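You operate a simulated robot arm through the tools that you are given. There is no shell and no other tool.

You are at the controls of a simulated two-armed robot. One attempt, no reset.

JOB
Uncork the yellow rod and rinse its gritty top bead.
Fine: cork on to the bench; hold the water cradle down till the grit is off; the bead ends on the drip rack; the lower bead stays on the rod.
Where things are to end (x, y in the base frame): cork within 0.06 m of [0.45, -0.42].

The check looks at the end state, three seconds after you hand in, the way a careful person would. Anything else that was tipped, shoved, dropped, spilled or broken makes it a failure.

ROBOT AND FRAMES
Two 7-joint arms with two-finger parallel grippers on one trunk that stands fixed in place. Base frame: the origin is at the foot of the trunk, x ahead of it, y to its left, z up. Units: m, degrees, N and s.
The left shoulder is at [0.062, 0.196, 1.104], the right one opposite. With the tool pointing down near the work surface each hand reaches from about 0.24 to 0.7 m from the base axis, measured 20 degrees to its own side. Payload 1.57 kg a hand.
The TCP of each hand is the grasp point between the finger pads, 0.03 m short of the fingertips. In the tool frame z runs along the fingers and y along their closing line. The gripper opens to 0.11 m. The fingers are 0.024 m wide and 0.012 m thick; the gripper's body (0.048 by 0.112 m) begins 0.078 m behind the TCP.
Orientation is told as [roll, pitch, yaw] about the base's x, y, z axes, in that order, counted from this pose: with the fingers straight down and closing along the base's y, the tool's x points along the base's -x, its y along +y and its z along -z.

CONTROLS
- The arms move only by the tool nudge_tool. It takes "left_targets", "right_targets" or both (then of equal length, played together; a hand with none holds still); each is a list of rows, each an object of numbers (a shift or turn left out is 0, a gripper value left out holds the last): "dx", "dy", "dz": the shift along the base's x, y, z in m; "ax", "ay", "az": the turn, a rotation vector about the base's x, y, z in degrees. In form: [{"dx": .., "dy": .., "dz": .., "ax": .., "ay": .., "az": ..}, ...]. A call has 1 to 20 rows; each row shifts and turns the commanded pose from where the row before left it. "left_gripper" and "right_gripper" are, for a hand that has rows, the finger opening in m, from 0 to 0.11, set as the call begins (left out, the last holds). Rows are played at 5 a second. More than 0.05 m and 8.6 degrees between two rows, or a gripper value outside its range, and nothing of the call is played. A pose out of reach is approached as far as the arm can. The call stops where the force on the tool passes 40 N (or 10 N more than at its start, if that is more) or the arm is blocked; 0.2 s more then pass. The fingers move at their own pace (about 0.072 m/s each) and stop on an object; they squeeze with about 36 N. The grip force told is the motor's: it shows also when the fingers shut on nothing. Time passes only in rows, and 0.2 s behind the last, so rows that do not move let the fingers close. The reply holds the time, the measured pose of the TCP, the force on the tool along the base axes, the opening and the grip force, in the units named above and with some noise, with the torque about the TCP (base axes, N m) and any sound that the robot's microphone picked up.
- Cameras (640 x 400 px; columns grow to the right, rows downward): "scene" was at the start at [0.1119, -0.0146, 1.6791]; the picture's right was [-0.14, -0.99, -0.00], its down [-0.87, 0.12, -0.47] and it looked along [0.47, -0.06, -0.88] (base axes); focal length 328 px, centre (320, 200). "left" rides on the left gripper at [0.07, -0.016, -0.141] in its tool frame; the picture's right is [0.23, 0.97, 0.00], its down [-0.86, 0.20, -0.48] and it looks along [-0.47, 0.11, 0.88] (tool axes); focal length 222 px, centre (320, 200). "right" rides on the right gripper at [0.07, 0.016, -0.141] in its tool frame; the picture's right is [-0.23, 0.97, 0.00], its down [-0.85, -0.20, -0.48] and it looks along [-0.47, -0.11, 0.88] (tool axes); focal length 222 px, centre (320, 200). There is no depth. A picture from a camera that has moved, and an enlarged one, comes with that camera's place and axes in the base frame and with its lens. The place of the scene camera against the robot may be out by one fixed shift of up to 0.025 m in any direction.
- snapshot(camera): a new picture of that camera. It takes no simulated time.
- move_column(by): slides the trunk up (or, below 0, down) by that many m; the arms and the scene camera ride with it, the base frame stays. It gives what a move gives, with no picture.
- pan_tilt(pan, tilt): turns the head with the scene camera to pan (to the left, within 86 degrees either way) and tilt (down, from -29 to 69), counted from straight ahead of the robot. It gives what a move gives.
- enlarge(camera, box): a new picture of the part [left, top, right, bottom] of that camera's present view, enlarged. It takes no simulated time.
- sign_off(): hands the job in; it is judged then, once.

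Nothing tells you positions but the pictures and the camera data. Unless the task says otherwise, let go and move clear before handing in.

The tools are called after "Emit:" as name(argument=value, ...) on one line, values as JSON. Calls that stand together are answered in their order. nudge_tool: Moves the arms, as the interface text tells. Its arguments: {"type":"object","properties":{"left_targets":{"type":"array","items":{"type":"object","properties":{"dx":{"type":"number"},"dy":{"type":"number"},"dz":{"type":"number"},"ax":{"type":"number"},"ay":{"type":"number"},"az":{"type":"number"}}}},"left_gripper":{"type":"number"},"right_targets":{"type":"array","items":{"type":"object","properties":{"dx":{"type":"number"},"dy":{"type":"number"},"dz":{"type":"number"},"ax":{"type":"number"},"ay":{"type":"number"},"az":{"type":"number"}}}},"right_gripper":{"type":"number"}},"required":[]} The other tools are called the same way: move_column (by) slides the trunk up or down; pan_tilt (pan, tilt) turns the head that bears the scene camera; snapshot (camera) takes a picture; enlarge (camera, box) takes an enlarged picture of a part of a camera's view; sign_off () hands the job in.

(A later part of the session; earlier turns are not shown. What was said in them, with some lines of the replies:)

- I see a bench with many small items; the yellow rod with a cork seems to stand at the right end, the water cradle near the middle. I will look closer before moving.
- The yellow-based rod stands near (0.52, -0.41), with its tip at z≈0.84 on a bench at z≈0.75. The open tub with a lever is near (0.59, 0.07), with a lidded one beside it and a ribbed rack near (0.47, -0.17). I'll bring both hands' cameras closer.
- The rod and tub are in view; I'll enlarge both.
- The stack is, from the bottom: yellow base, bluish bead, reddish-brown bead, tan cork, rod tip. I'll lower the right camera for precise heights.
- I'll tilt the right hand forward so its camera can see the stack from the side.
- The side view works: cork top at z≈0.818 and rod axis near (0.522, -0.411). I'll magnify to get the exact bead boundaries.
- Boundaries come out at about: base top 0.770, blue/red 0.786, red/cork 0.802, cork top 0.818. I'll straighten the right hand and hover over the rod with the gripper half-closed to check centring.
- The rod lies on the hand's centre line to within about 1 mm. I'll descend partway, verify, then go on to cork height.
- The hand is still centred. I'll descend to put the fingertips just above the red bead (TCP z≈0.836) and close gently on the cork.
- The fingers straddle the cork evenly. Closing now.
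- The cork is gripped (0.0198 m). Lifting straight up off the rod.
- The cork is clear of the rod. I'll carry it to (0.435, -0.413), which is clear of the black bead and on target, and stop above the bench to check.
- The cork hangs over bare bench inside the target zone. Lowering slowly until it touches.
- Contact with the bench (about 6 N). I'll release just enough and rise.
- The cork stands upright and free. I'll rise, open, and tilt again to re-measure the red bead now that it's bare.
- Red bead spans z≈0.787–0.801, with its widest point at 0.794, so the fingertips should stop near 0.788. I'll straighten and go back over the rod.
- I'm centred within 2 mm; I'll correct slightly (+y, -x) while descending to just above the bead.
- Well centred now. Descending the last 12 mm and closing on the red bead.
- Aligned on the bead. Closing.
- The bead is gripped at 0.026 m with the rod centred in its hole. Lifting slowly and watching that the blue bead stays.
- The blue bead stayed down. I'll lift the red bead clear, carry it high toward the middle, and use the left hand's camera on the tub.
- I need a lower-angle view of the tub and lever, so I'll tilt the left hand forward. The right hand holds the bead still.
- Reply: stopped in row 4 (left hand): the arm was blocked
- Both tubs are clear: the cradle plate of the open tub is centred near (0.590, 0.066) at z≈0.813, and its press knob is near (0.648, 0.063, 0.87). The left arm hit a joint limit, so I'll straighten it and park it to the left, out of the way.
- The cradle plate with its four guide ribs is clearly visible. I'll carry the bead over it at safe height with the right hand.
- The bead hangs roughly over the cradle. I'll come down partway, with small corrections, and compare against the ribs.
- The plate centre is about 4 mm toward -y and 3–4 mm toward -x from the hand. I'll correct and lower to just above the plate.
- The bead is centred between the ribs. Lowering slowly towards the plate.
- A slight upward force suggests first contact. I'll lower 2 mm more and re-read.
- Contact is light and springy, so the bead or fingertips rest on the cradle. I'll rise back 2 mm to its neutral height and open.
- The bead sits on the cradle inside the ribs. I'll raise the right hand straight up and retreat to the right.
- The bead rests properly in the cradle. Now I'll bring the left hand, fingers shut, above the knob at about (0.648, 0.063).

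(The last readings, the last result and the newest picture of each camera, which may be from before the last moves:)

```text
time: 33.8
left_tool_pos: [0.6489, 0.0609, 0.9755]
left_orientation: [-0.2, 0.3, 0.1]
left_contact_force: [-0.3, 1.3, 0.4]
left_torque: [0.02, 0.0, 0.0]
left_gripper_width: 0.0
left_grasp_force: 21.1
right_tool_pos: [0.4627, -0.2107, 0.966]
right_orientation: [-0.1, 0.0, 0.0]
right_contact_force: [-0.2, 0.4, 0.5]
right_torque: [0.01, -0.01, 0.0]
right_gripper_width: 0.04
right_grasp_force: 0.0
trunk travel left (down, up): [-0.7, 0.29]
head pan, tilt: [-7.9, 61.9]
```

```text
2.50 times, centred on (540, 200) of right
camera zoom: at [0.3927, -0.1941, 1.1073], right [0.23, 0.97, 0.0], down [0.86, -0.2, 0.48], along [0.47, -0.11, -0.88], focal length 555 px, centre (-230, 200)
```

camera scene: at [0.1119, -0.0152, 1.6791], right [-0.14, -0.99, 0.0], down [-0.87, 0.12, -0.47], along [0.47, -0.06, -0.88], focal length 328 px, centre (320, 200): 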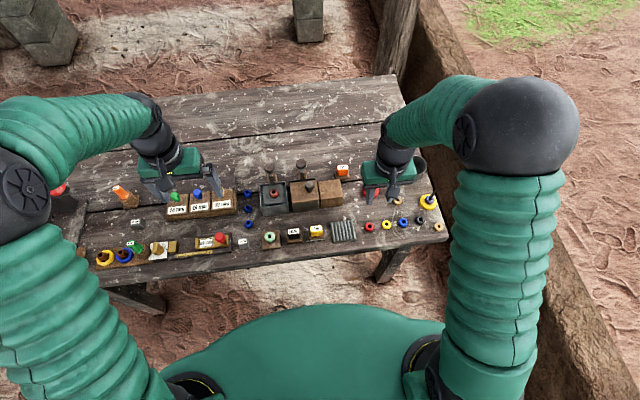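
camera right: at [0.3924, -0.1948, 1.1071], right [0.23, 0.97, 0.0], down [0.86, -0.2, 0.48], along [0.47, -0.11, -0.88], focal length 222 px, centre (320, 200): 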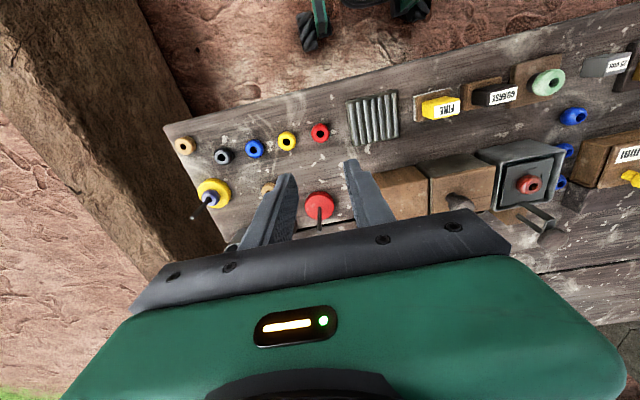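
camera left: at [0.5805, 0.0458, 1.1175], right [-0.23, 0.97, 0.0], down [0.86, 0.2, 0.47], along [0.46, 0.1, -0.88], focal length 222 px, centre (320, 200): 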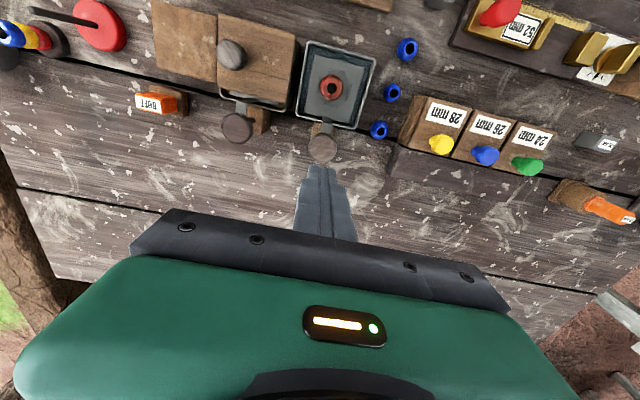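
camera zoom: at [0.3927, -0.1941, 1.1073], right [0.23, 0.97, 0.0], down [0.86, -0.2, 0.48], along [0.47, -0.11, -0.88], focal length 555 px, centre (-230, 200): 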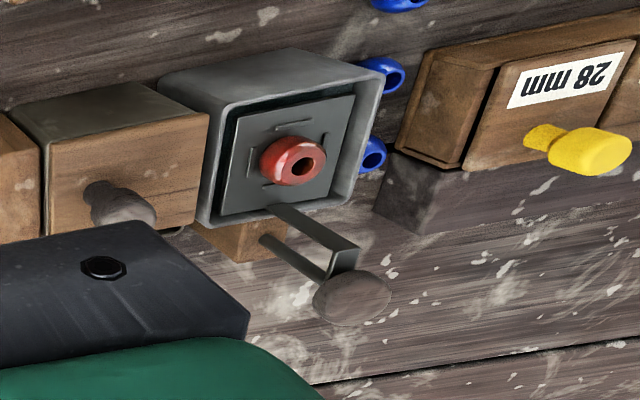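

The knob centre is at about (0.646, 0.063). I'll align and lower to just above it.

Emit:
nudge_tool(left_targets=[{"dx": -0.0025, "dy": 0.002, "dz": -0.02}, {"dz": -0.02}, {"dz": -0.01}, {}])

Emit:
enlarge(camera="left", box=[240, 100, 400, 240])

Emit:
enlarge(camera="right", box=[440, 120, 640, 280])

```text
time: 34.8
left_tool_pos: [0.6471, 0.0627, 0.9249]
left_orientation: [-0.3, 0.4, 0.0]
left_contact_force: [0.2, -0.1, -0.3]
left_torque: [-0.01, -0.02, -0.03]
left_gripper_width: 0.0
left_grasp_force: 21.4
right_tool_pos: [0.4625, -0.2089, 0.9661]
right_orientation: [0.0, 0.2, 0.0]
right_contact_force: [0.2, 0.1, -0.2]
right_torque: [-0.01, -0.02, -0.05]
right_gripper_width: 0.0399
right_grasp_force: 0.1
trunk travel left (down, up): [-0.7, 0.29]
head pan, tilt: [-7.9, 61.9]
```

```text
2.86 times, centred on (320, 170) of left
camera zoom: at [0.5777, 0.0476, 1.0664], right [-0.23, 0.97, 0.0], down [0.86, 0.2, 0.47], along [0.46, 0.1, -0.88], focal length 635 px, centre (320, 286)
```

zoom: 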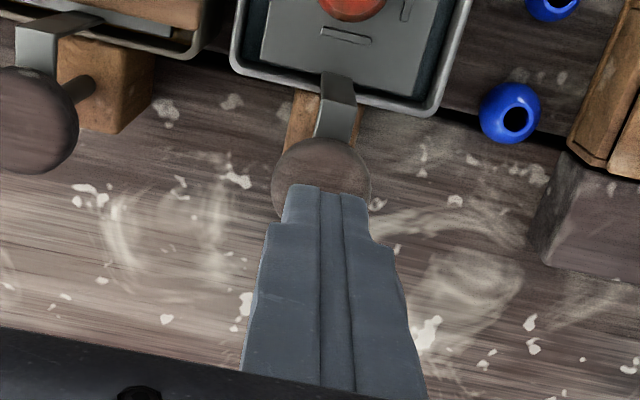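

```text
2.50 times, centred on (540, 200) of right
camera zoom: at [0.3934, -0.1937, 1.107], right [0.23, 0.97, 0.0], down [0.86, -0.2, 0.48], along [0.47, -0.11, -0.88], focal length 555 px, centre (-230, 200)
```

zoom: 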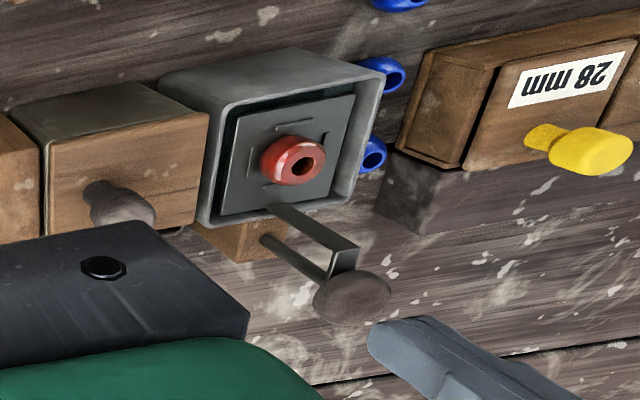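

Aligned over the knob. Pressing down in small steps.

Emit:
nudge_tool(left_targets=[{"dz": -0.005}, {"dz": -0.005}, {"dz": -0.005}, {"dz": -0.005}, {}])

Emit:
enlarge(camera="right", box=[440, 120, 640, 280])

Emit:
enlarge(camera="scene", box=[225, 130, 345, 230])

```text
time: 36.0
left_tool_pos: [0.648, 0.0621, 0.9068]
left_orientation: [-0.2, 0.2, 0.0]
left_contact_force: [1.0, 1.4, 1.8]
left_torque: [0.04, -0.01, 0.01]
left_gripper_width: 0.0
left_grasp_force: 21.6
right_tool_pos: [0.4625, -0.2095, 0.9649]
right_orientation: [0.0, 0.0, 0.0]
right_contact_force: [0.4, 0.3, 0.5]
right_torque: [-0.02, -0.01, 0.02]
right_gripper_width: 0.04
right_grasp_force: 0.0
trunk travel left (down, up): [-0.7, 0.29]
head pan, tilt: [-7.9, 61.9]
```

```text
2.50 times, centred on (540, 200) of right
camera zoom: at [0.3934, -0.1933, 1.1071], right [0.23, 0.97, 0.0], down [0.86, -0.2, 0.48], along [0.47, -0.11, -0.88], focal length 555 px, centre (-230, 200)
```

zoom: 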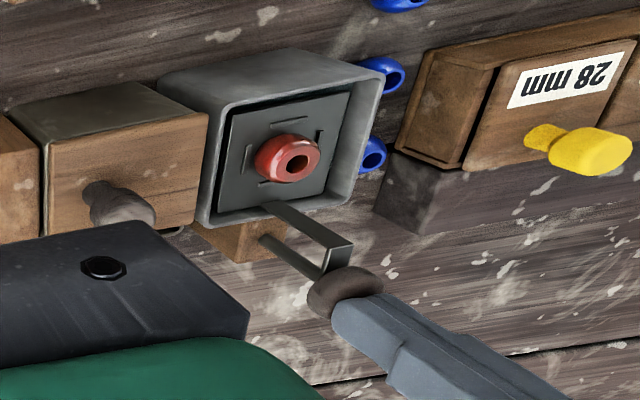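

```text
4.00 times, centred on (285, 180) of scene
camera zoom: at [0.1138, -0.0134, 1.6791], right [-0.14, -0.99, 0.0], down [-0.88, 0.12, -0.47], along [0.46, -0.06, -0.88], focal length 1310 px, centre (460, 280)
```

zoom: 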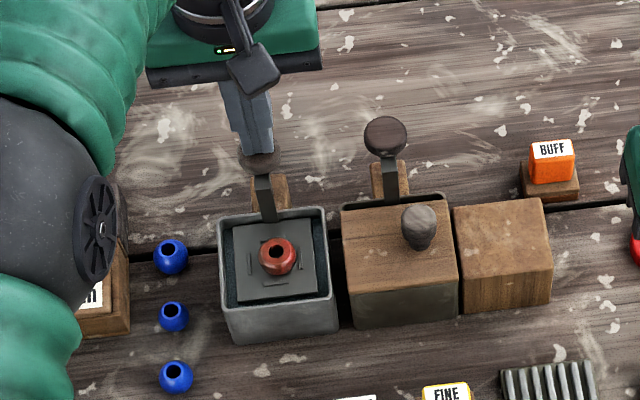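

Pressing moves the cradle down at about 2 N. Continuing down.

Emit:
nudge_tool(left_targets=[{"dz": -0.005}, {"dz": -0.005}, {"dz": -0.005}, {"dz": -0.005}, {}])

Emit:
enlarge(camera="right", box=[440, 120, 640, 280])

Emit:
enlarge(camera="scene", box=[255, 150, 315, 220])

```text
time: 37.2
left_tool_pos: [0.6463, 0.0634, 0.886]
left_orientation: [-0.3, 0.4, 0.0]
left_contact_force: [1.4, -0.8, 2.9]
left_torque: [-0.04, -0.07, 0.02]
left_gripper_width: 0.0
left_grasp_force: 20.7
right_tool_pos: [0.4642, -0.2107, 0.9651]
right_orientation: [-0.1, 0.1, 0.1]
right_contact_force: [0.4, -0.1, 0.7]
right_torque: [0.0, 0.01, 0.01]
right_gripper_width: 0.0402
right_grasp_force: 0.0
trunk travel left (down, up): [-0.7, 0.29]
head pan, tilt: [-7.9, 61.9]
```

```text
2.50 times, centred on (540, 200) of right
camera zoom: at [0.3931, -0.1941, 1.1071], right [0.23, 0.97, 0.0], down [0.86, -0.2, 0.48], along [0.47, -0.11, -0.88], focal length 555 px, centre (-230, 200)
```

zoom: 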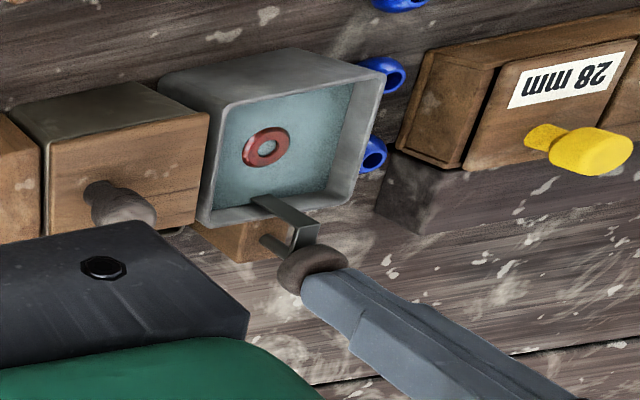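

```text
5.71 times, centred on (285, 185) of scene
camera zoom: at [0.1134, -0.0146, 1.6791], right [-0.14, -0.99, 0.0], down [-0.87, 0.12, -0.47], along [0.46, -0.06, -0.88], focal length 1872 px, centre (520, 286)
```

zoom: 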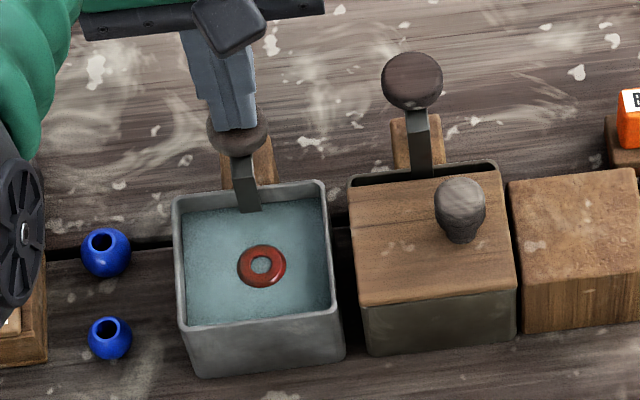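

It is water, and the bead is nearly submerged. A bit deeper, then hold.

Emit:
nudge_tool(left_targets=[{"dz": -0.004}, {"dz": -0.004}, {"dz": -0.003}, {}])

Emit:
enlarge(camera="right", box=[500, 130, 580, 210])

Emit:
enlarge(camera="scene", box=[255, 150, 315, 220])

```text
time: 38.2
left_tool_pos: [0.6454, 0.0626, 0.8755]
left_orientation: [-0.4, 0.3, 0.1]
left_contact_force: [1.1, 1.1, 3.3]
left_torque: [0.03, -0.05, 0.02]
left_gripper_width: 0.0
left_grasp_force: 21.8
right_tool_pos: [0.4635, -0.2084, 0.9648]
right_orientation: [0.1, 0.0, 0.0]
right_contact_force: [0.1, 0.2, -0.2]
right_torque: [0.03, -0.01, 0.0]
right_gripper_width: 0.0401
right_grasp_force: 0.0
trunk travel left (down, up): [-0.7, 0.29]
head pan, tilt: [-7.9, 61.9]
```

```text
5.00 times, centred on (540, 170) of right
camera zoom: at [0.3932, -0.1934, 1.1071], right [0.23, 0.97, 0.0], down [0.86, -0.2, 0.48], along [0.47, -0.11, -0.88], focal length 1111 px, centre (-780, 350)
```

zoom: 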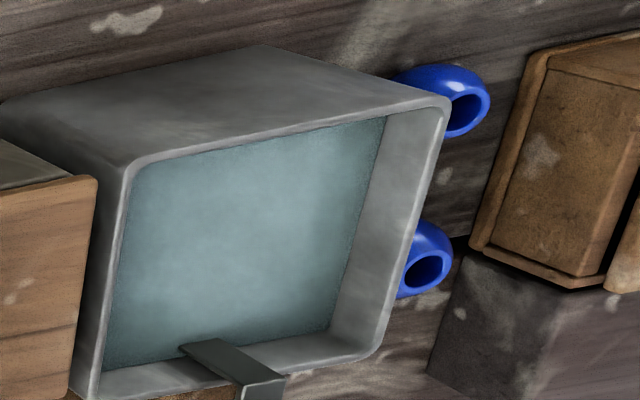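

```text
5.71 times, centred on (285, 185) of scene
camera zoom: at [0.1134, -0.0135, 1.6791], right [-0.14, -0.99, 0.0], down [-0.87, 0.12, -0.47], along [0.46, -0.06, -0.88], focal length 1872 px, centre (520, 286)
```

zoom: 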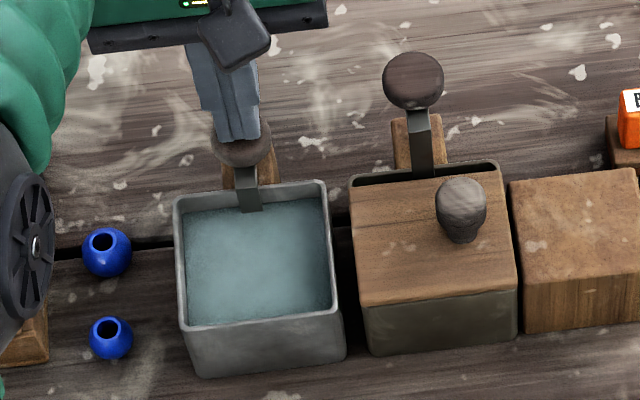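

Fully submerged. Holding for several seconds.

Emit:
nudge_tool(left_targets=[{}, {}, {}, {}, {}, {}, {}, {}, {}, {}, {}, {}, {}, {}, {}, {}, {}, {}, {}, {}])

Emit:
enlarge(camera="scene", box=[255, 150, 315, 220])

```text
time: 42.4
left_tool_pos: [0.6458, 0.062, 0.8751]
left_orientation: [-0.3, 0.4, 0.0]
left_contact_force: [0.0, 1.7, 3.3]
left_torque: [0.04, -0.04, 0.03]
left_gripper_width: 0.0
left_grasp_force: 21.2
right_tool_pos: [0.4634, -0.2088, 0.9657]
right_orientation: [0.0, 0.0, 0.0]
right_contact_force: [-0.6, -0.2, 0.4]
right_torque: [0.01, -0.04, -0.04]
right_gripper_width: 0.04
right_grasp_force: 0.0
trunk travel left (down, up): [-0.7, 0.29]
head pan, tilt: [-7.9, 61.9]
```

```text
5.71 times, centred on (285, 185) of scene
camera zoom: at [0.1132, -0.0137, 1.6791], right [-0.14, -0.99, 0.0], down [-0.87, 0.12, -0.47], along [0.46, -0.06, -0.88], focal length 1872 px, centre (520, 286)
```

zoom: 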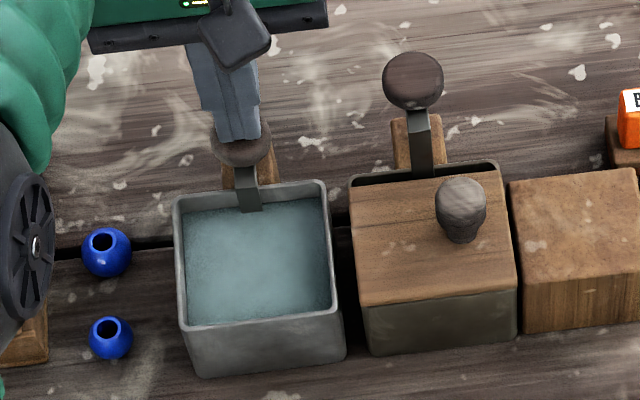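

I'll hold another four seconds, then let the cradle up slowly to inspect the bead.

Emit:
nudge_tool(left_targets=[{}, {}, {}, {}, {}, {}, {}, {}, {}, {}, {}, {}, {}, {}, {}, {}, {}, {}, {}, {}])

Emit:
nudge_tool(left_targets=[{"dz": 0.004}, {"dz": 0.005}, {"dz": 0.005}, {"dz": 0.005}, {"dz": 0.005}, {"dz": 0.005}, {"dz": 0.005}, {"dz": 0.005}, {"dz": 0.01}, {"dz": 0.02}, {}])

Emit:
enlarge(camera="scene", box=[260, 160, 310, 220])

Emit:
enlarge(camera="right", box=[500, 130, 580, 210])

```text
time: 46.6
left_tool_pos: [0.6473, 0.0618, 0.8761]
left_orientation: [-0.2, 0.2, 0.1]
left_contact_force: [-0.7, 0.3, 3.3]
left_torque: [0.04, -0.02, 0.01]
left_gripper_width: 0.0002
left_grasp_force: 21.6
right_tool_pos: [0.463, -0.2101, 0.9652]
right_orientation: [-0.1, 0.1, 0.0]
right_contact_force: [0.0, 0.3, -0.3]
right_torque: [-0.01, -0.02, 0.0]
right_gripper_width: 0.0399
right_grasp_force: 0.0
trunk travel left (down, up): [-0.7, 0.29]
head pan, tilt: [-7.9, 61.9]
```

```text
time: 49.0
left_tool_pos: [0.6473, 0.0616, 0.9437]
left_orientation: [-0.3, 0.4, 0.0]
left_contact_force: [0.7, -0.2, -0.5]
left_torque: [0.0, 0.0, 0.0]
left_gripper_width: 0.0
left_grasp_force: 21.6
right_tool_pos: [0.4639, -0.2099, 0.9661]
right_orientation: [0.1, 0.1, 0.0]
right_contact_force: [-0.1, -0.3, -0.4]
right_torque: [0.0, -0.01, -0.02]
right_gripper_width: 0.0399
right_grasp_force: 0.1
trunk travel left (down, up): [-0.7, 0.29]
head pan, tilt: [-7.9, 61.9]
```

```text
6.67 times, centred on (285, 190) of scene
camera zoom: at [0.1142, -0.0139, 1.679], right [-0.14, -0.99, 0.0], down [-0.88, 0.12, -0.47], along [0.46, -0.06, -0.88], focal length 2184 px, centre (553, 267)
```

zoom: 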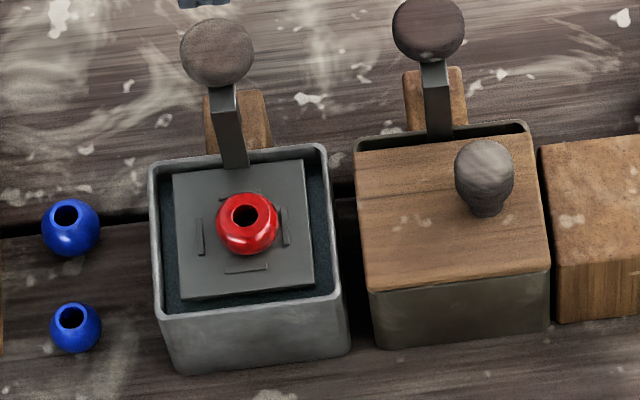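

```text
5.00 times, centred on (540, 170) of right
camera zoom: at [0.3936, -0.1937, 1.1069], right [0.23, 0.97, 0.0], down [0.86, -0.2, 0.48], along [0.46, -0.11, -0.88], focal length 1111 px, centre (-780, 350)
```

zoom: 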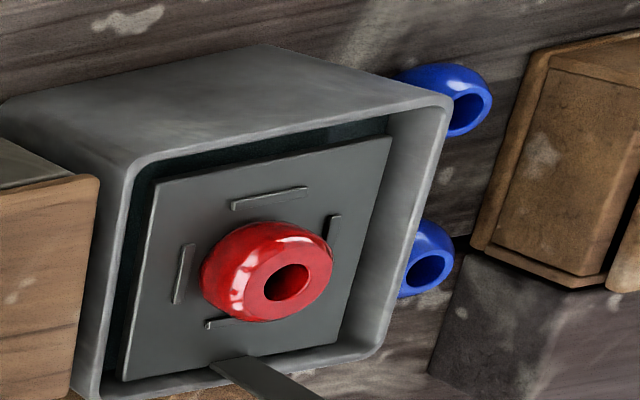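

The bead is now bright, clean red. I'll retract the left hand to the left, then bring the right hand back over the bead.

Emit:
nudge_tool(left_targets=[{"dz": 0.03}, {"dx": -0.025, "dy": 0.03, "dz": 0.02}, {"dx": -0.025, "dy": 0.03, "dz": 0.01}, {"dx": -0.025, "dy": 0.03, "dz": 0.01}, {"dx": -0.025, "dy": 0.03, "dz": 0.01}, {"dx": -0.025, "dy": 0.03}, {"dx": -0.025, "dy": 0.03}])

Emit:
nudge_tool(right_targets=[{"dx": 0.0175, "dy": 0.0385}, {"dx": 0.0175, "dy": 0.0385}, {"dx": 0.0175, "dy": 0.0385}, {"dx": 0.0175, "dy": 0.0385}, {"dx": 0.0175, "dy": 0.0385}, {"dx": 0.0175, "dy": 0.0385}, {"dx": 0.0165, "dy": 0.0395}, {"dz": -0.03}, {"dz": -0.03}, {}], right_gripper=0.05)

Emit:
enlarge(camera="right", box=[250, 110, 390, 230])

Emit:
enlarge(camera="scene", box=[225, 130, 345, 230])

```text
time: 50.6
left_tool_pos: [0.493, 0.2436, 1.0255]
left_orientation: [-0.5, 0.1, 0.1]
left_contact_force: [0.4, 0.3, 0.6]
left_torque: [0.02, -0.03, 0.01]
left_gripper_width: 0.0002
left_grasp_force: 21.6
right_tool_pos: [0.4625, -0.2077, 0.9656]
right_orientation: [-0.2, 0.0, 0.0]
right_contact_force: [-1.1, -0.5, 0.2]
right_torque: [-0.01, -0.05, -0.01]
right_gripper_width: 0.0401
right_grasp_force: 0.1
trunk travel left (down, up): [-0.7, 0.29]
head pan, tilt: [-7.9, 61.9]
```

```text
time: 52.8
left_tool_pos: [0.4954, 0.2434, 1.0261]
left_orientation: [-0.3, 0.4, -0.1]
left_contact_force: [-0.2, -0.1, -0.5]
left_torque: [0.01, 0.02, -0.03]
left_gripper_width: 0.0
left_grasp_force: 21.8
right_tool_pos: [0.5859, 0.0638, 0.907]
right_orientation: [-0.2, 0.0, 0.2]
right_contact_force: [0.1, -0.7, -0.6]
right_torque: [-0.01, -0.01, -0.06]
right_gripper_width: 0.0503
right_grasp_force: 0.0
trunk travel left (down, up): [-0.7, 0.29]
head pan, tilt: [-7.9, 61.9]
```

```text
3.33 times, centred on (320, 170) of right
camera zoom: at [0.5159, 0.0806, 1.0487], right [0.23, 0.97, 0.0], down [0.86, -0.2, 0.48], along [0.47, -0.11, -0.88], focal length 740 px, centre (320, 300)
```

zoom: 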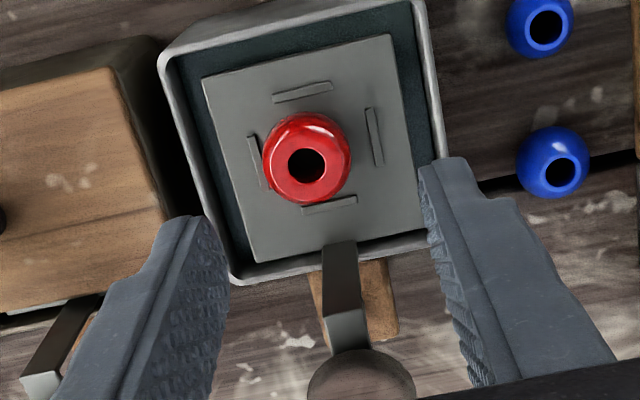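

```text
4.00 times, centred on (285, 180) of scene
camera zoom: at [0.1135, -0.0112, 1.6791], right [-0.14, -0.99, 0.0], down [-0.87, 0.12, -0.47], along [0.46, -0.07, -0.88], focal length 1310 px, centre (460, 280)
```

zoom: 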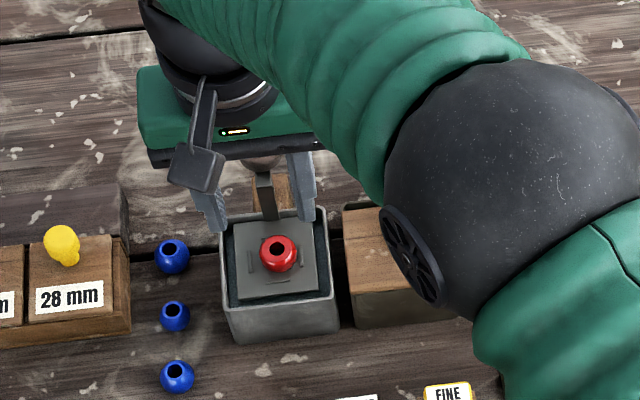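

The bead is 4 mm toward -y from the hand; correcting and descending.

Emit:
nudge_tool(right_targets=[{"dy": -0.004}, {"dz": -0.025}, {"dz": -0.015}, {}])

Emit:
enlarge(camera="right", box=[250, 110, 390, 230])

```text
time: 53.8
left_tool_pos: [0.4933, 0.2433, 1.0246]
left_orientation: [-0.4, 0.3, 0.0]
left_contact_force: [-0.4, -0.4, 1.0]
left_torque: [0.0, -0.06, -0.02]
left_gripper_width: 0.0
left_grasp_force: 21.5
right_tool_pos: [0.5856, 0.058, 0.8677]
right_orientation: [0.0, 0.1, 0.0]
right_contact_force: [0.0, -0.4, -0.4]
right_torque: [0.0, -0.06, -0.01]
right_gripper_width: 0.05
right_grasp_force: 0.0
trunk travel left (down, up): [-0.7, 0.29]
head pan, tilt: [-7.9, 61.9]
```

```text
3.33 times, centred on (320, 170) of right
camera zoom: at [0.5175, 0.0739, 1.0089], right [0.23, 0.97, 0.0], down [0.86, -0.2, 0.48], along [0.47, -0.11, -0.88], focal length 740 px, centre (320, 300)
```

zoom: 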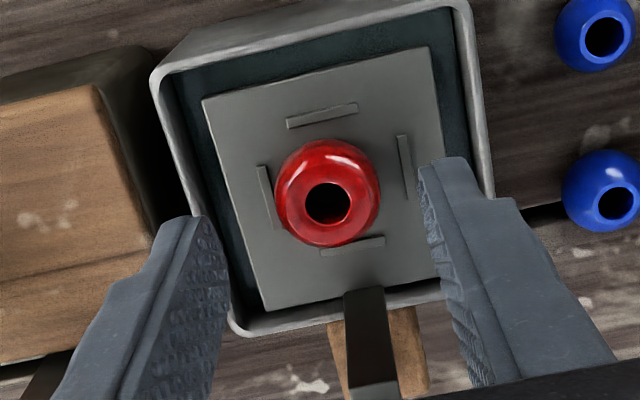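

Nearly centred; nudging +1.5 mm in y and descending to the earlier release height.

Emit:
nudge_tool(right_targets=[{"dy": 0.0018}, {"dz": -0.01}, {"dz": -0.009}, {}], right_gripper=0.042)

Emit:
enlarge(camera="right", box=[270, 120, 370, 220])

```text
time: 54.8
left_tool_pos: [0.4939, 0.2416, 1.0247]
left_orientation: [-0.3, 0.3, 0.1]
left_contact_force: [0.8, 0.3, 0.4]
left_torque: [-0.05, -0.01, -0.01]
left_gripper_width: 0.0
left_grasp_force: 20.8
right_tool_pos: [0.5863, 0.0603, 0.8498]
right_orientation: [-0.1, 0.2, 0.0]
right_contact_force: [-1.2, 0.2, -1.2]
right_torque: [-0.02, 0.0, 0.01]
right_gripper_width: 0.0421
right_grasp_force: 0.0
trunk travel left (down, up): [-0.7, 0.29]
head pan, tilt: [-7.9, 61.9]
```

```text
4.00 times, centred on (320, 170) of right
camera zoom: at [0.5174, 0.0766, 0.9913], right [0.23, 0.97, 0.0], down [0.86, -0.2, 0.48], along [0.47, -0.11, -0.88], focal length 888 px, centre (320, 320)
```

zoom: 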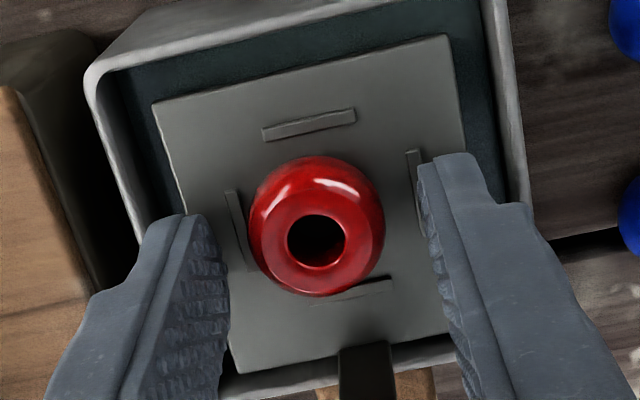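

The bead sits a few mm toward -x of the finger centre; I'll shift -4 mm in x, drop 1 mm, then close.

Emit:
nudge_tool(right_targets=[{"dx": -0.004, "dy": -0.0005}, {"dz": -0.001}, {}])

Emit:
nudge_tool(right_targets=[{}, {}, {}], right_gripper=0.01)

Emit:
enlarge(camera="right", box=[270, 120, 370, 220])

```text
time: 55.6
left_tool_pos: [0.4933, 0.2434, 1.0252]
left_orientation: [-0.4, 0.3, 0.0]
left_contact_force: [0.6, -0.2, -0.5]
left_torque: [0.01, 0.0, 0.01]
left_gripper_width: 0.0003
left_grasp_force: 21.4
right_tool_pos: [0.5837, 0.0599, 0.8479]
right_orientation: [-0.1, 0.1, 0.0]
right_contact_force: [0.1, -0.2, 0.8]
right_torque: [0.01, 0.0, -0.01]
right_gripper_width: 0.0424
right_grasp_force: 0.2
trunk travel left (down, up): [-0.7, 0.29]
head pan, tilt: [-7.9, 61.9]
```

```text
time: 56.4
left_tool_pos: [0.4939, 0.2434, 1.0248]
left_orientation: [-0.4, 0.3, 0.0]
left_contact_force: [0.1, -0.4, -0.2]
left_torque: [0.02, -0.02, 0.0]
left_gripper_width: 0.0001
left_grasp_force: 21.6
right_tool_pos: [0.5829, 0.0604, 0.8481]
right_orientation: [0.0, 0.2, 0.0]
right_contact_force: [-0.1, 0.8, 1.4]
right_torque: [-0.02, 0.06, -0.01]
right_gripper_width: 0.0261
right_grasp_force: 35.6
trunk travel left (down, up): [-0.7, 0.29]
head pan, tilt: [-7.9, 61.9]
```

```text
4.00 times, centred on (320, 170) of right
camera zoom: at [0.5127, 0.0753, 0.9891], right [0.23, 0.97, 0.0], down [0.86, -0.2, 0.48], along [0.46, -0.11, -0.88], focal length 888 px, centre (320, 320)
```

zoom: 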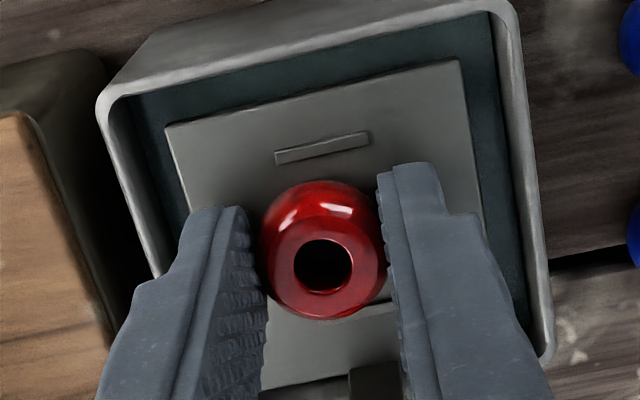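

Gripped as before. I'll lift and carry the clean bead to above the ribbed drip rack near (0.46, -0.13).

Emit:
nudge_tool(right_targets=[{"dz": 0.015}, {"dz": 0.03}, {"dz": 0.035}, {"dz": 0.03}, {"dx": -0.02, "dy": -0.032}, {"dx": -0.02, "dy": -0.032}, {"dx": -0.02, "dy": -0.032}, {"dx": -0.02, "dy": -0.032}, {"dx": -0.02, "dy": -0.032}, {"dx": -0.022, "dy": -0.03}, {}])

Emit:
snapshot(camera="right")

Emit:
enlarge(camera="right", box=[250, 90, 390, 220])

Emit:
enlarge(camera="scene", box=[255, 150, 395, 250])

```text
time: 58.8
left_tool_pos: [0.4948, 0.2434, 1.0251]
left_orientation: [-0.2, 0.4, 0.1]
left_contact_force: [0.1, 0.3, 0.1]
left_torque: [-0.01, -0.01, -0.03]
left_gripper_width: 0.0
left_grasp_force: 21.8
right_tool_pos: [0.4594, -0.1322, 0.9603]
right_orientation: [-0.1, 0.1, 0.0]
right_contact_force: [1.0, 0.1, 0.1]
right_torque: [0.0, -0.01, 0.01]
right_gripper_width: 0.0261
right_grasp_force: 36.1
trunk travel left (down, up): [-0.7, 0.29]
head pan, tilt: [-7.9, 61.9]
```

```text
taken
camera right: at [0.3896, -0.1159, 1.1022], right [0.23, 0.97, 0.0], down [0.86, -0.2, 0.48], along [0.46, -0.11, -0.88], focal length 222 px, centre (320, 200)
```

right: 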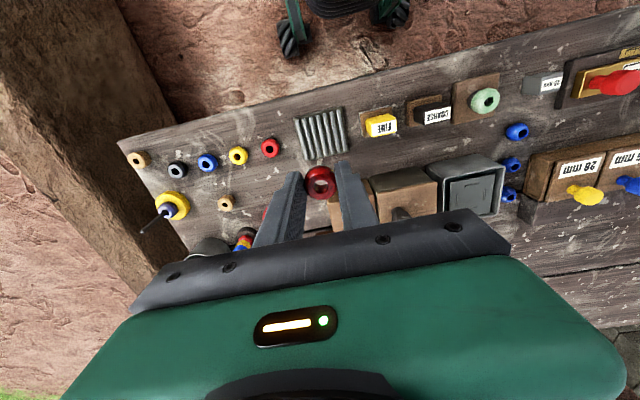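

```text
3.08 times, centred on (320, 155) of right
camera zoom: at [0.3896, -0.1159, 1.1022], right [0.23, 0.97, 0.0], down [0.86, -0.2, 0.48], along [0.46, -0.11, -0.88], focal length 684 px, centre (320, 338)
```

zoom: 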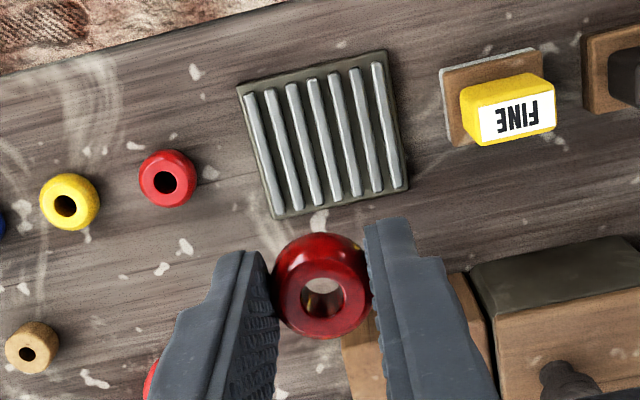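

```text
4.00 times, centred on (325, 200) of scene
camera zoom: at [0.1133, -0.0129, 1.6791], right [-0.14, -0.99, 0.0], down [-0.87, 0.12, -0.47], along [0.46, -0.07, -0.88], focal length 1310 px, centre (300, 200)
```

zoom: 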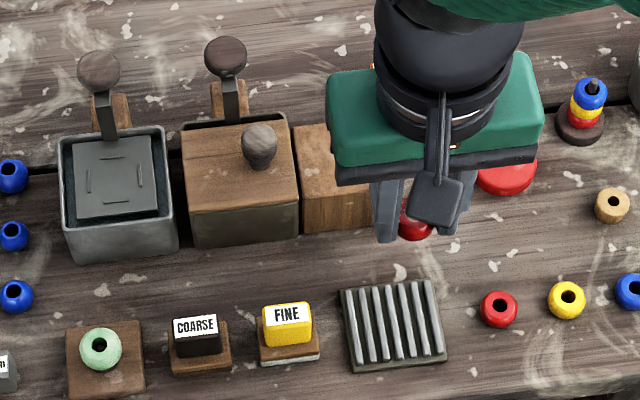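

The rack centre is directly below the hand (0.459, -0.131). Lowering partway and checking.

Emit:
nudge_tool(right_targets=[{"dz": -0.04}, {"dz": -0.04}, {"dz": -0.03}, {"dz": -0.02}, {"dz": -0.01}, {}])

Emit:
enlarge(camera="right", box=[250, 110, 390, 230])

Emit:
enlarge(camera="scene", box=[315, 180, 395, 250])

```text
time: 60.2
left_tool_pos: [0.4934, 0.2431, 1.0261]
left_orientation: [-0.3, 0.3, 0.1]
left_contact_force: [0.0, 0.2, -0.7]
left_torque: [-0.02, -0.03, 0.0]
left_gripper_width: 0.0
left_grasp_force: 20.6
right_tool_pos: [0.4594, -0.132, 0.8167]
right_orientation: [-0.1, 0.0, 0.1]
right_contact_force: [-0.1, 0.7, -1.0]
right_torque: [-0.02, 0.02, -0.01]
right_gripper_width: 0.0262
right_grasp_force: 35.6
trunk travel left (down, up): [-0.7, 0.29]
head pan, tilt: [-7.9, 61.9]
```

```text
3.33 times, centred on (320, 170) of right
camera zoom: at [0.3897, -0.115, 0.9581], right [0.23, 0.97, 0.0], down [0.86, -0.2, 0.48], along [0.47, -0.11, -0.88], focal length 740 px, centre (320, 300)
```

zoom: 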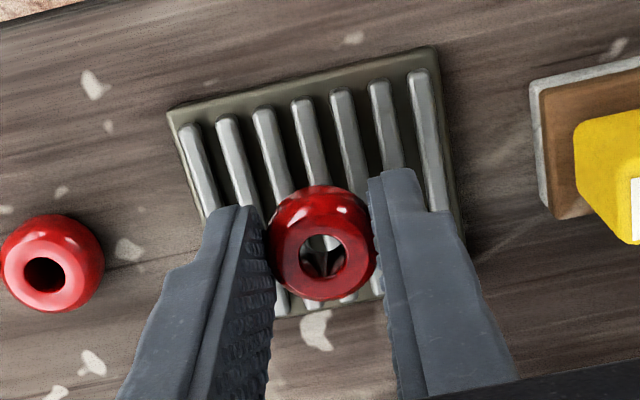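

```text
5.71 times, centred on (355, 215) of scene
camera zoom: at [0.1129, -0.0123, 1.6791], right [-0.14, -0.99, 0.0], down [-0.87, 0.12, -0.47], along [0.46, -0.07, -0.88], focal length 1872 px, centre (120, 114)
```

zoom: 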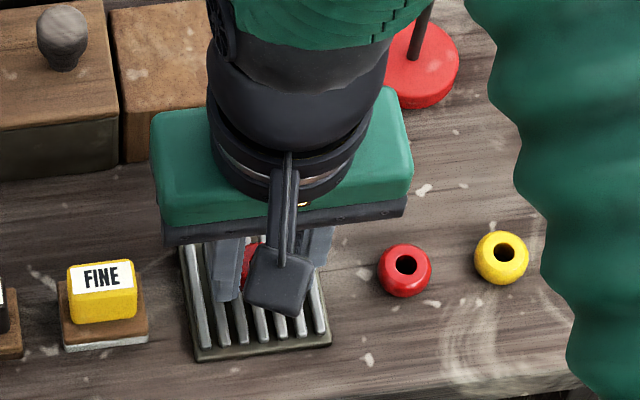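

Well over the rack. Final gentle descent.

Emit:
nudge_tool(right_targets=[{"dz": -0.01}, {"dz": -0.005}, {"dz": -0.002}, {}])

Emit:
enlarge(camera="right", box=[250, 110, 390, 230])

```text
time: 61.2
left_tool_pos: [0.492, 0.2444, 1.0264]
left_orientation: [-0.3, 0.2, 0.0]
left_contact_force: [-0.5, 0.1, -0.3]
left_torque: [0.01, -0.01, -0.03]
left_gripper_width: 0.0
left_grasp_force: 21.6
right_tool_pos: [0.4596, -0.1325, 0.8032]
right_orientation: [-0.1, -0.2, 0.0]
right_contact_force: [3.1, -1.0, 23.5]
right_torque: [-0.03, -0.09, -0.01]
right_gripper_width: 0.026
right_grasp_force: 35.8
trunk travel left (down, up): [-0.7, 0.29]
head pan, tilt: [-7.9, 61.9]
```

```text
3.33 times, centred on (320, 170) of right
camera zoom: at [0.3892, -0.1152, 0.9441], right [0.23, 0.97, 0.0], down [0.85, -0.2, 0.48], along [0.47, -0.11, -0.88], focal length 740 px, centre (320, 300)
```

zoom: 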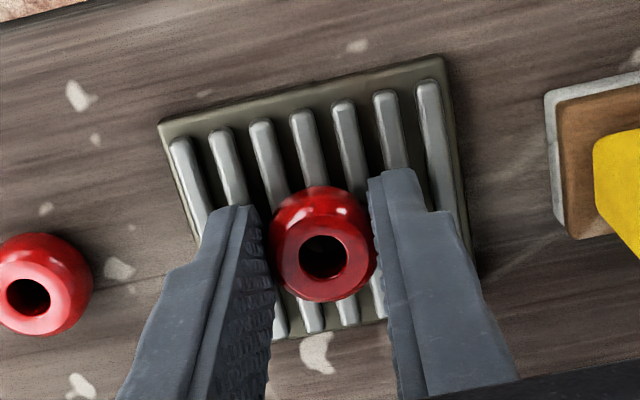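

Contact is firm (23 N), so I'll back off about 3.5 mm to relieve the pressure and then release.

Emit:
nudge_tool(right_targets=[{"dz": 0.0035}, {}])

Emit:
nudge_tool(right_targets=[{}, {}], right_gripper=0.044)

Emit:
enlarge(camera="right", box=[250, 110, 390, 230])

```text
time: 61.8
left_tool_pos: [0.4924, 0.2438, 1.0251]
left_orientation: [-0.5, 0.2, 0.0]
left_contact_force: [0.6, -0.5, -0.4]
left_torque: [-0.01, 0.01, 0.0]
left_gripper_width: 0.0001
left_grasp_force: 21.1
right_tool_pos: [0.4569, -0.1324, 0.8036]
right_orientation: [-0.1, 0.2, 0.0]
right_contact_force: [-1.0, -0.4, 0.7]
right_torque: [0.01, -0.01, 0.01]
right_gripper_width: 0.026
right_grasp_force: 35.8
trunk travel left (down, up): [-0.7, 0.29]
head pan, tilt: [-7.9, 61.9]
```

```text
time: 62.4
left_tool_pos: [0.4935, 0.2428, 1.0254]
left_orientation: [-0.3, 0.3, 0.0]
left_contact_force: [-0.5, -0.7, 0.5]
left_torque: [0.04, 0.01, 0.02]
left_gripper_width: 0.0001
left_grasp_force: 21.4
right_tool_pos: [0.4583, -0.1325, 0.805]
right_orientation: [-0.1, 0.1, -0.1]
right_contact_force: [0.0, -0.7, -0.3]
right_torque: [-0.01, 0.0, -0.01]
right_gripper_width: 0.044
right_grasp_force: 0.0
trunk travel left (down, up): [-0.7, 0.29]
head pan, tilt: [-7.9, 61.9]
```

```text
3.33 times, centred on (320, 170) of right
camera zoom: at [0.3885, -0.1164, 0.9456], right [0.23, 0.97, 0.0], down [0.86, -0.2, 0.48], along [0.46, -0.11, -0.88], focal length 740 px, centre (320, 300)
```

zoom: 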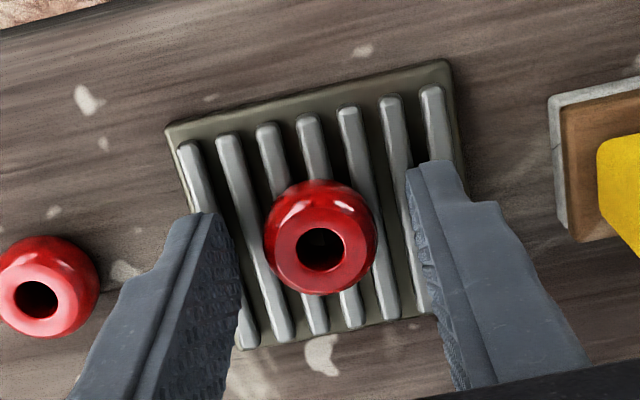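

The bead stands centrally on the rack. I'll raise the right hand clear and survey everything.

Emit:
nudge_tool(right_targets=[{"dz": 0.02}, {"dz": 0.04}, {"dz": 0.04}, {"dz": 0.04}, {"dz": 0.04, "dy": -0.03}, {"dz": 0.03, "dy": -0.04}, {"dy": -0.04, "dx": -0.02}, {"dy": -0.03, "dx": -0.02}, {}])

Emit:
nudge_tool(left_targets=[{"dz": 0.03}, {"dz": 0.02, "dy": 0.03}, {}], left_gripper=0.08)

Emit:
snapshot(camera="scene")

Emit:
enlarge(camera="scene", box=[320, 140, 460, 260])

Emit:
enlarge(camera="scene", box=[220, 140, 360, 260])

Emit:
snapshot(camera="right")

```text
time: 64.4
left_tool_pos: [0.4953, 0.2424, 1.0248]
left_orientation: [-0.4, 0.3, 0.0]
left_contact_force: [0.9, -0.1, 0.3]
left_torque: [0.02, -0.02, 0.01]
left_gripper_width: 0.0
left_grasp_force: 21.2
right_tool_pos: [0.4142, -0.2726, 1.0124]
right_orientation: [-0.1, 0.2, 0.0]
right_contact_force: [-0.4, 0.3, -0.4]
right_torque: [-0.01, 0.02, 0.02]
right_gripper_width: 0.0441
right_grasp_force: 0.0
trunk travel left (down, up): [-0.7, 0.29]
head pan, tilt: [-7.9, 61.9]
```

```text
time: 65.2
left_tool_pos: [0.4973, 0.2762, 1.0772]
left_orientation: [-0.4, 0.4, 0.0]
left_contact_force: [0.2, 0.2, -0.3]
left_torque: [0.01, -0.02, -0.03]
left_gripper_width: 0.0802
left_grasp_force: 0.0
right_tool_pos: [0.4151, -0.2714, 1.013]
right_orientation: [-0.1, 0.1, 0.0]
right_contact_force: [0.0, 0.2, 0.0]
right_torque: [0.0, 0.0, -0.01]
right_gripper_width: 0.0441
right_grasp_force: 0.1
trunk travel left (down, up): [-0.7, 0.29]
head pan, tilt: [-7.9, 61.9]
```

```text
taken
camera scene: at [0.1137, -0.0119, 1.679], right [-0.14, -0.99, 0.0], down [-0.88, 0.12, -0.47], along [0.46, -0.07, -0.88], focal length 328 px, centre (320, 200)
```

scene: 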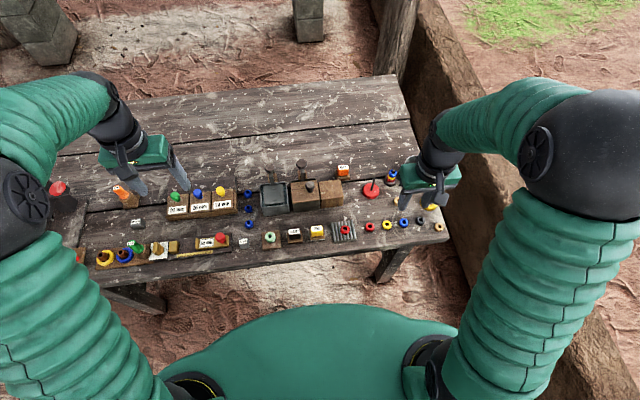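

```text
3.33 times, centred on (390, 200) of scene
camera zoom: at [0.1137, -0.0119, 1.679], right [-0.14, -0.99, 0.0], down [-0.88, 0.12, -0.47], along [0.46, -0.07, -0.88], focal length 1092 px, centre (87, 200)
```

zoom: 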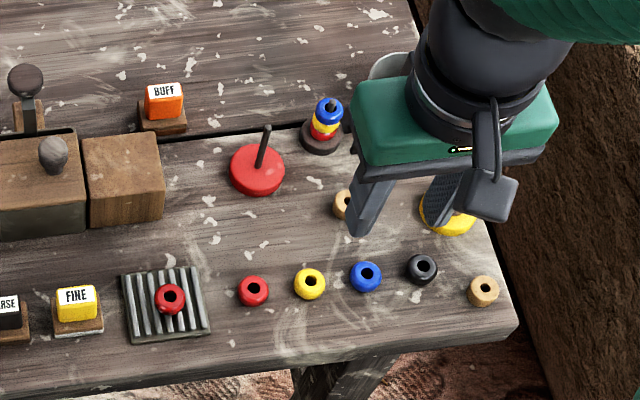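

```text
3.33 times, centred on (290, 200) of scene
camera zoom: at [0.1137, -0.0119, 1.679], right [-0.14, -0.99, 0.0], down [-0.88, 0.12, -0.47], along [0.46, -0.07, -0.88], focal length 1092 px, centre (420, 200)
```

zoom: 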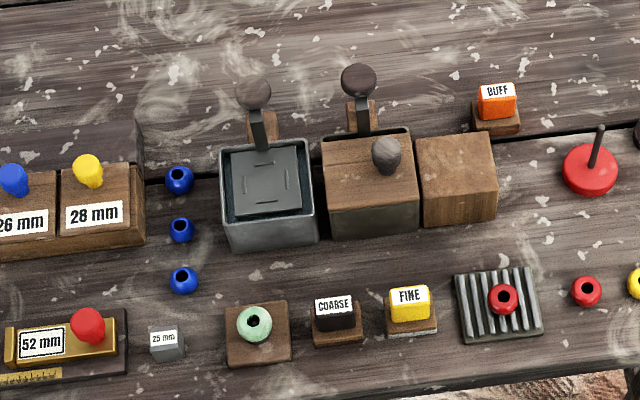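

```text
taken
camera right: at [0.3454, -0.2558, 1.1537], right [0.23, 0.97, 0.0], down [0.86, -0.2, 0.48], along [0.46, -0.11, -0.88], focal length 222 px, centre (320, 200)
```

right: 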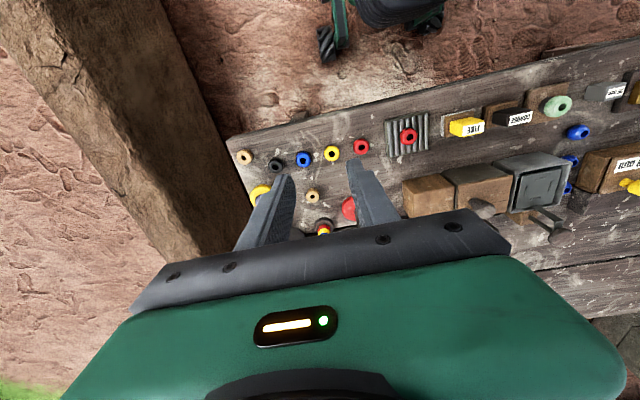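

All looks in order. I'll draw the right hand back for an unobstructed last look at the rod, cork and bead.

Emit:
nudge_tool(right_targets=[{"dz": 0.03, "dx": -0.03}, {"dz": 0.03, "dx": -0.02}, {"dz": 0.02}, {}])

Emit:
enlarge(camera="right", box=[210, 80, 370, 220])

Emit:
enlarge(camera="scene", box=[380, 150, 460, 240])

Emit:
enlarge(camera="right", box=[380, 90, 440, 150])

```text
time: 66.2
left_tool_pos: [0.4981, 0.2754, 1.0775]
left_orientation: [-0.3, 0.3, 0.0]
left_contact_force: [0.0, -0.5, 0.0]
left_torque: [0.0, 0.03, -0.02]
left_gripper_width: 0.0803
left_grasp_force: 0.1
right_tool_pos: [0.3678, -0.2719, 1.094]
right_orientation: [0.0, 0.1, 0.1]
right_contact_force: [-0.7, 0.2, -0.5]
right_torque: [-0.02, 0.0, -0.01]
right_gripper_width: 0.0439
right_grasp_force: 0.0
trunk travel left (down, up): [-0.7, 0.29]
head pan, tilt: [-7.9, 61.9]
```

```text
2.86 times, centred on (290, 150) of right
camera zoom: at [0.2976, -0.2561, 1.235], right [0.23, 0.97, 0.0], down [0.86, -0.2, 0.48], along [0.46, -0.11, -0.88], focal length 635 px, centre (406, 343)
```

zoom: 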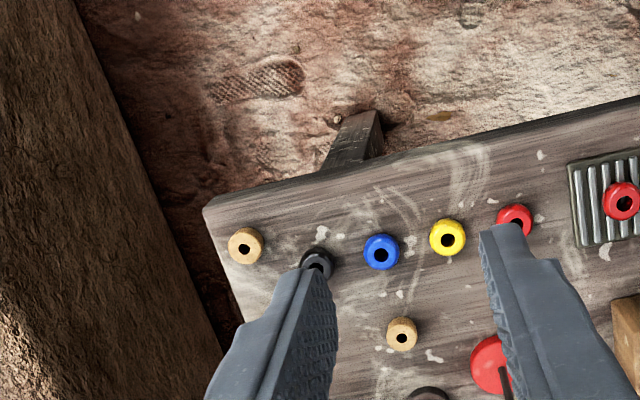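

```text
4.44 times, centred on (420, 195) of scene
camera zoom: at [0.1124, -0.0132, 1.6791], right [-0.14, -0.99, 0.0], down [-0.87, 0.12, -0.47], along [0.47, -0.06, -0.88], focal length 1456 px, centre (-124, 222)
```

zoom: 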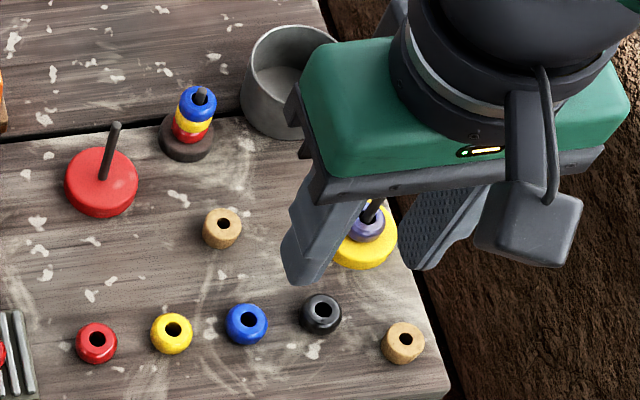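

```text
6.67 times, centred on (410, 120) of right
camera zoom: at [0.2976, -0.2561, 1.235], right [0.23, 0.97, 0.0], down [0.86, -0.2, 0.48], along [0.46, -0.11, -0.88], focal length 1481 px, centre (-280, 733)
```

zoom: 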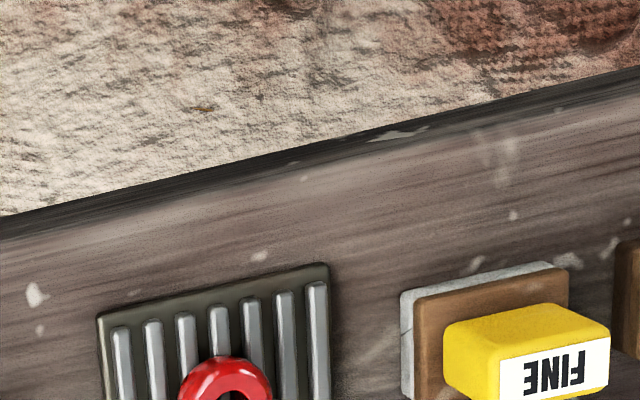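

The clean red bead is on the drip rack, the blue bead is still on the yellow rod, and the cork stands on the bench near (0.435, -0.413). Nothing else has moved and both hands are clear, so I'm handing in.

Emit:
sign_off()

```text
The job is handed in.
```

I finished the rinse and handed the job in; I haven't seen the check's verdict. In the last pictures:

- **Cork:** it stands upright on the bench at about (0.435, -0.413), roughly 0.017 m from the target point.
- **Top bead:** I held the water cradle down for about 9 s with the bead under water. It came up bright, clean red and now sits in the middle of the drip rack.
- **Lower bead:** the blue bead is still on the yellow rod.
- **Everything else:** nothing else was tipped, moved or spilled. Both hands have let go and are clear of the bench.

The left arm hit a joint limit once while I was tilting it to look at the tub. It was well above the bench and touched nothing.
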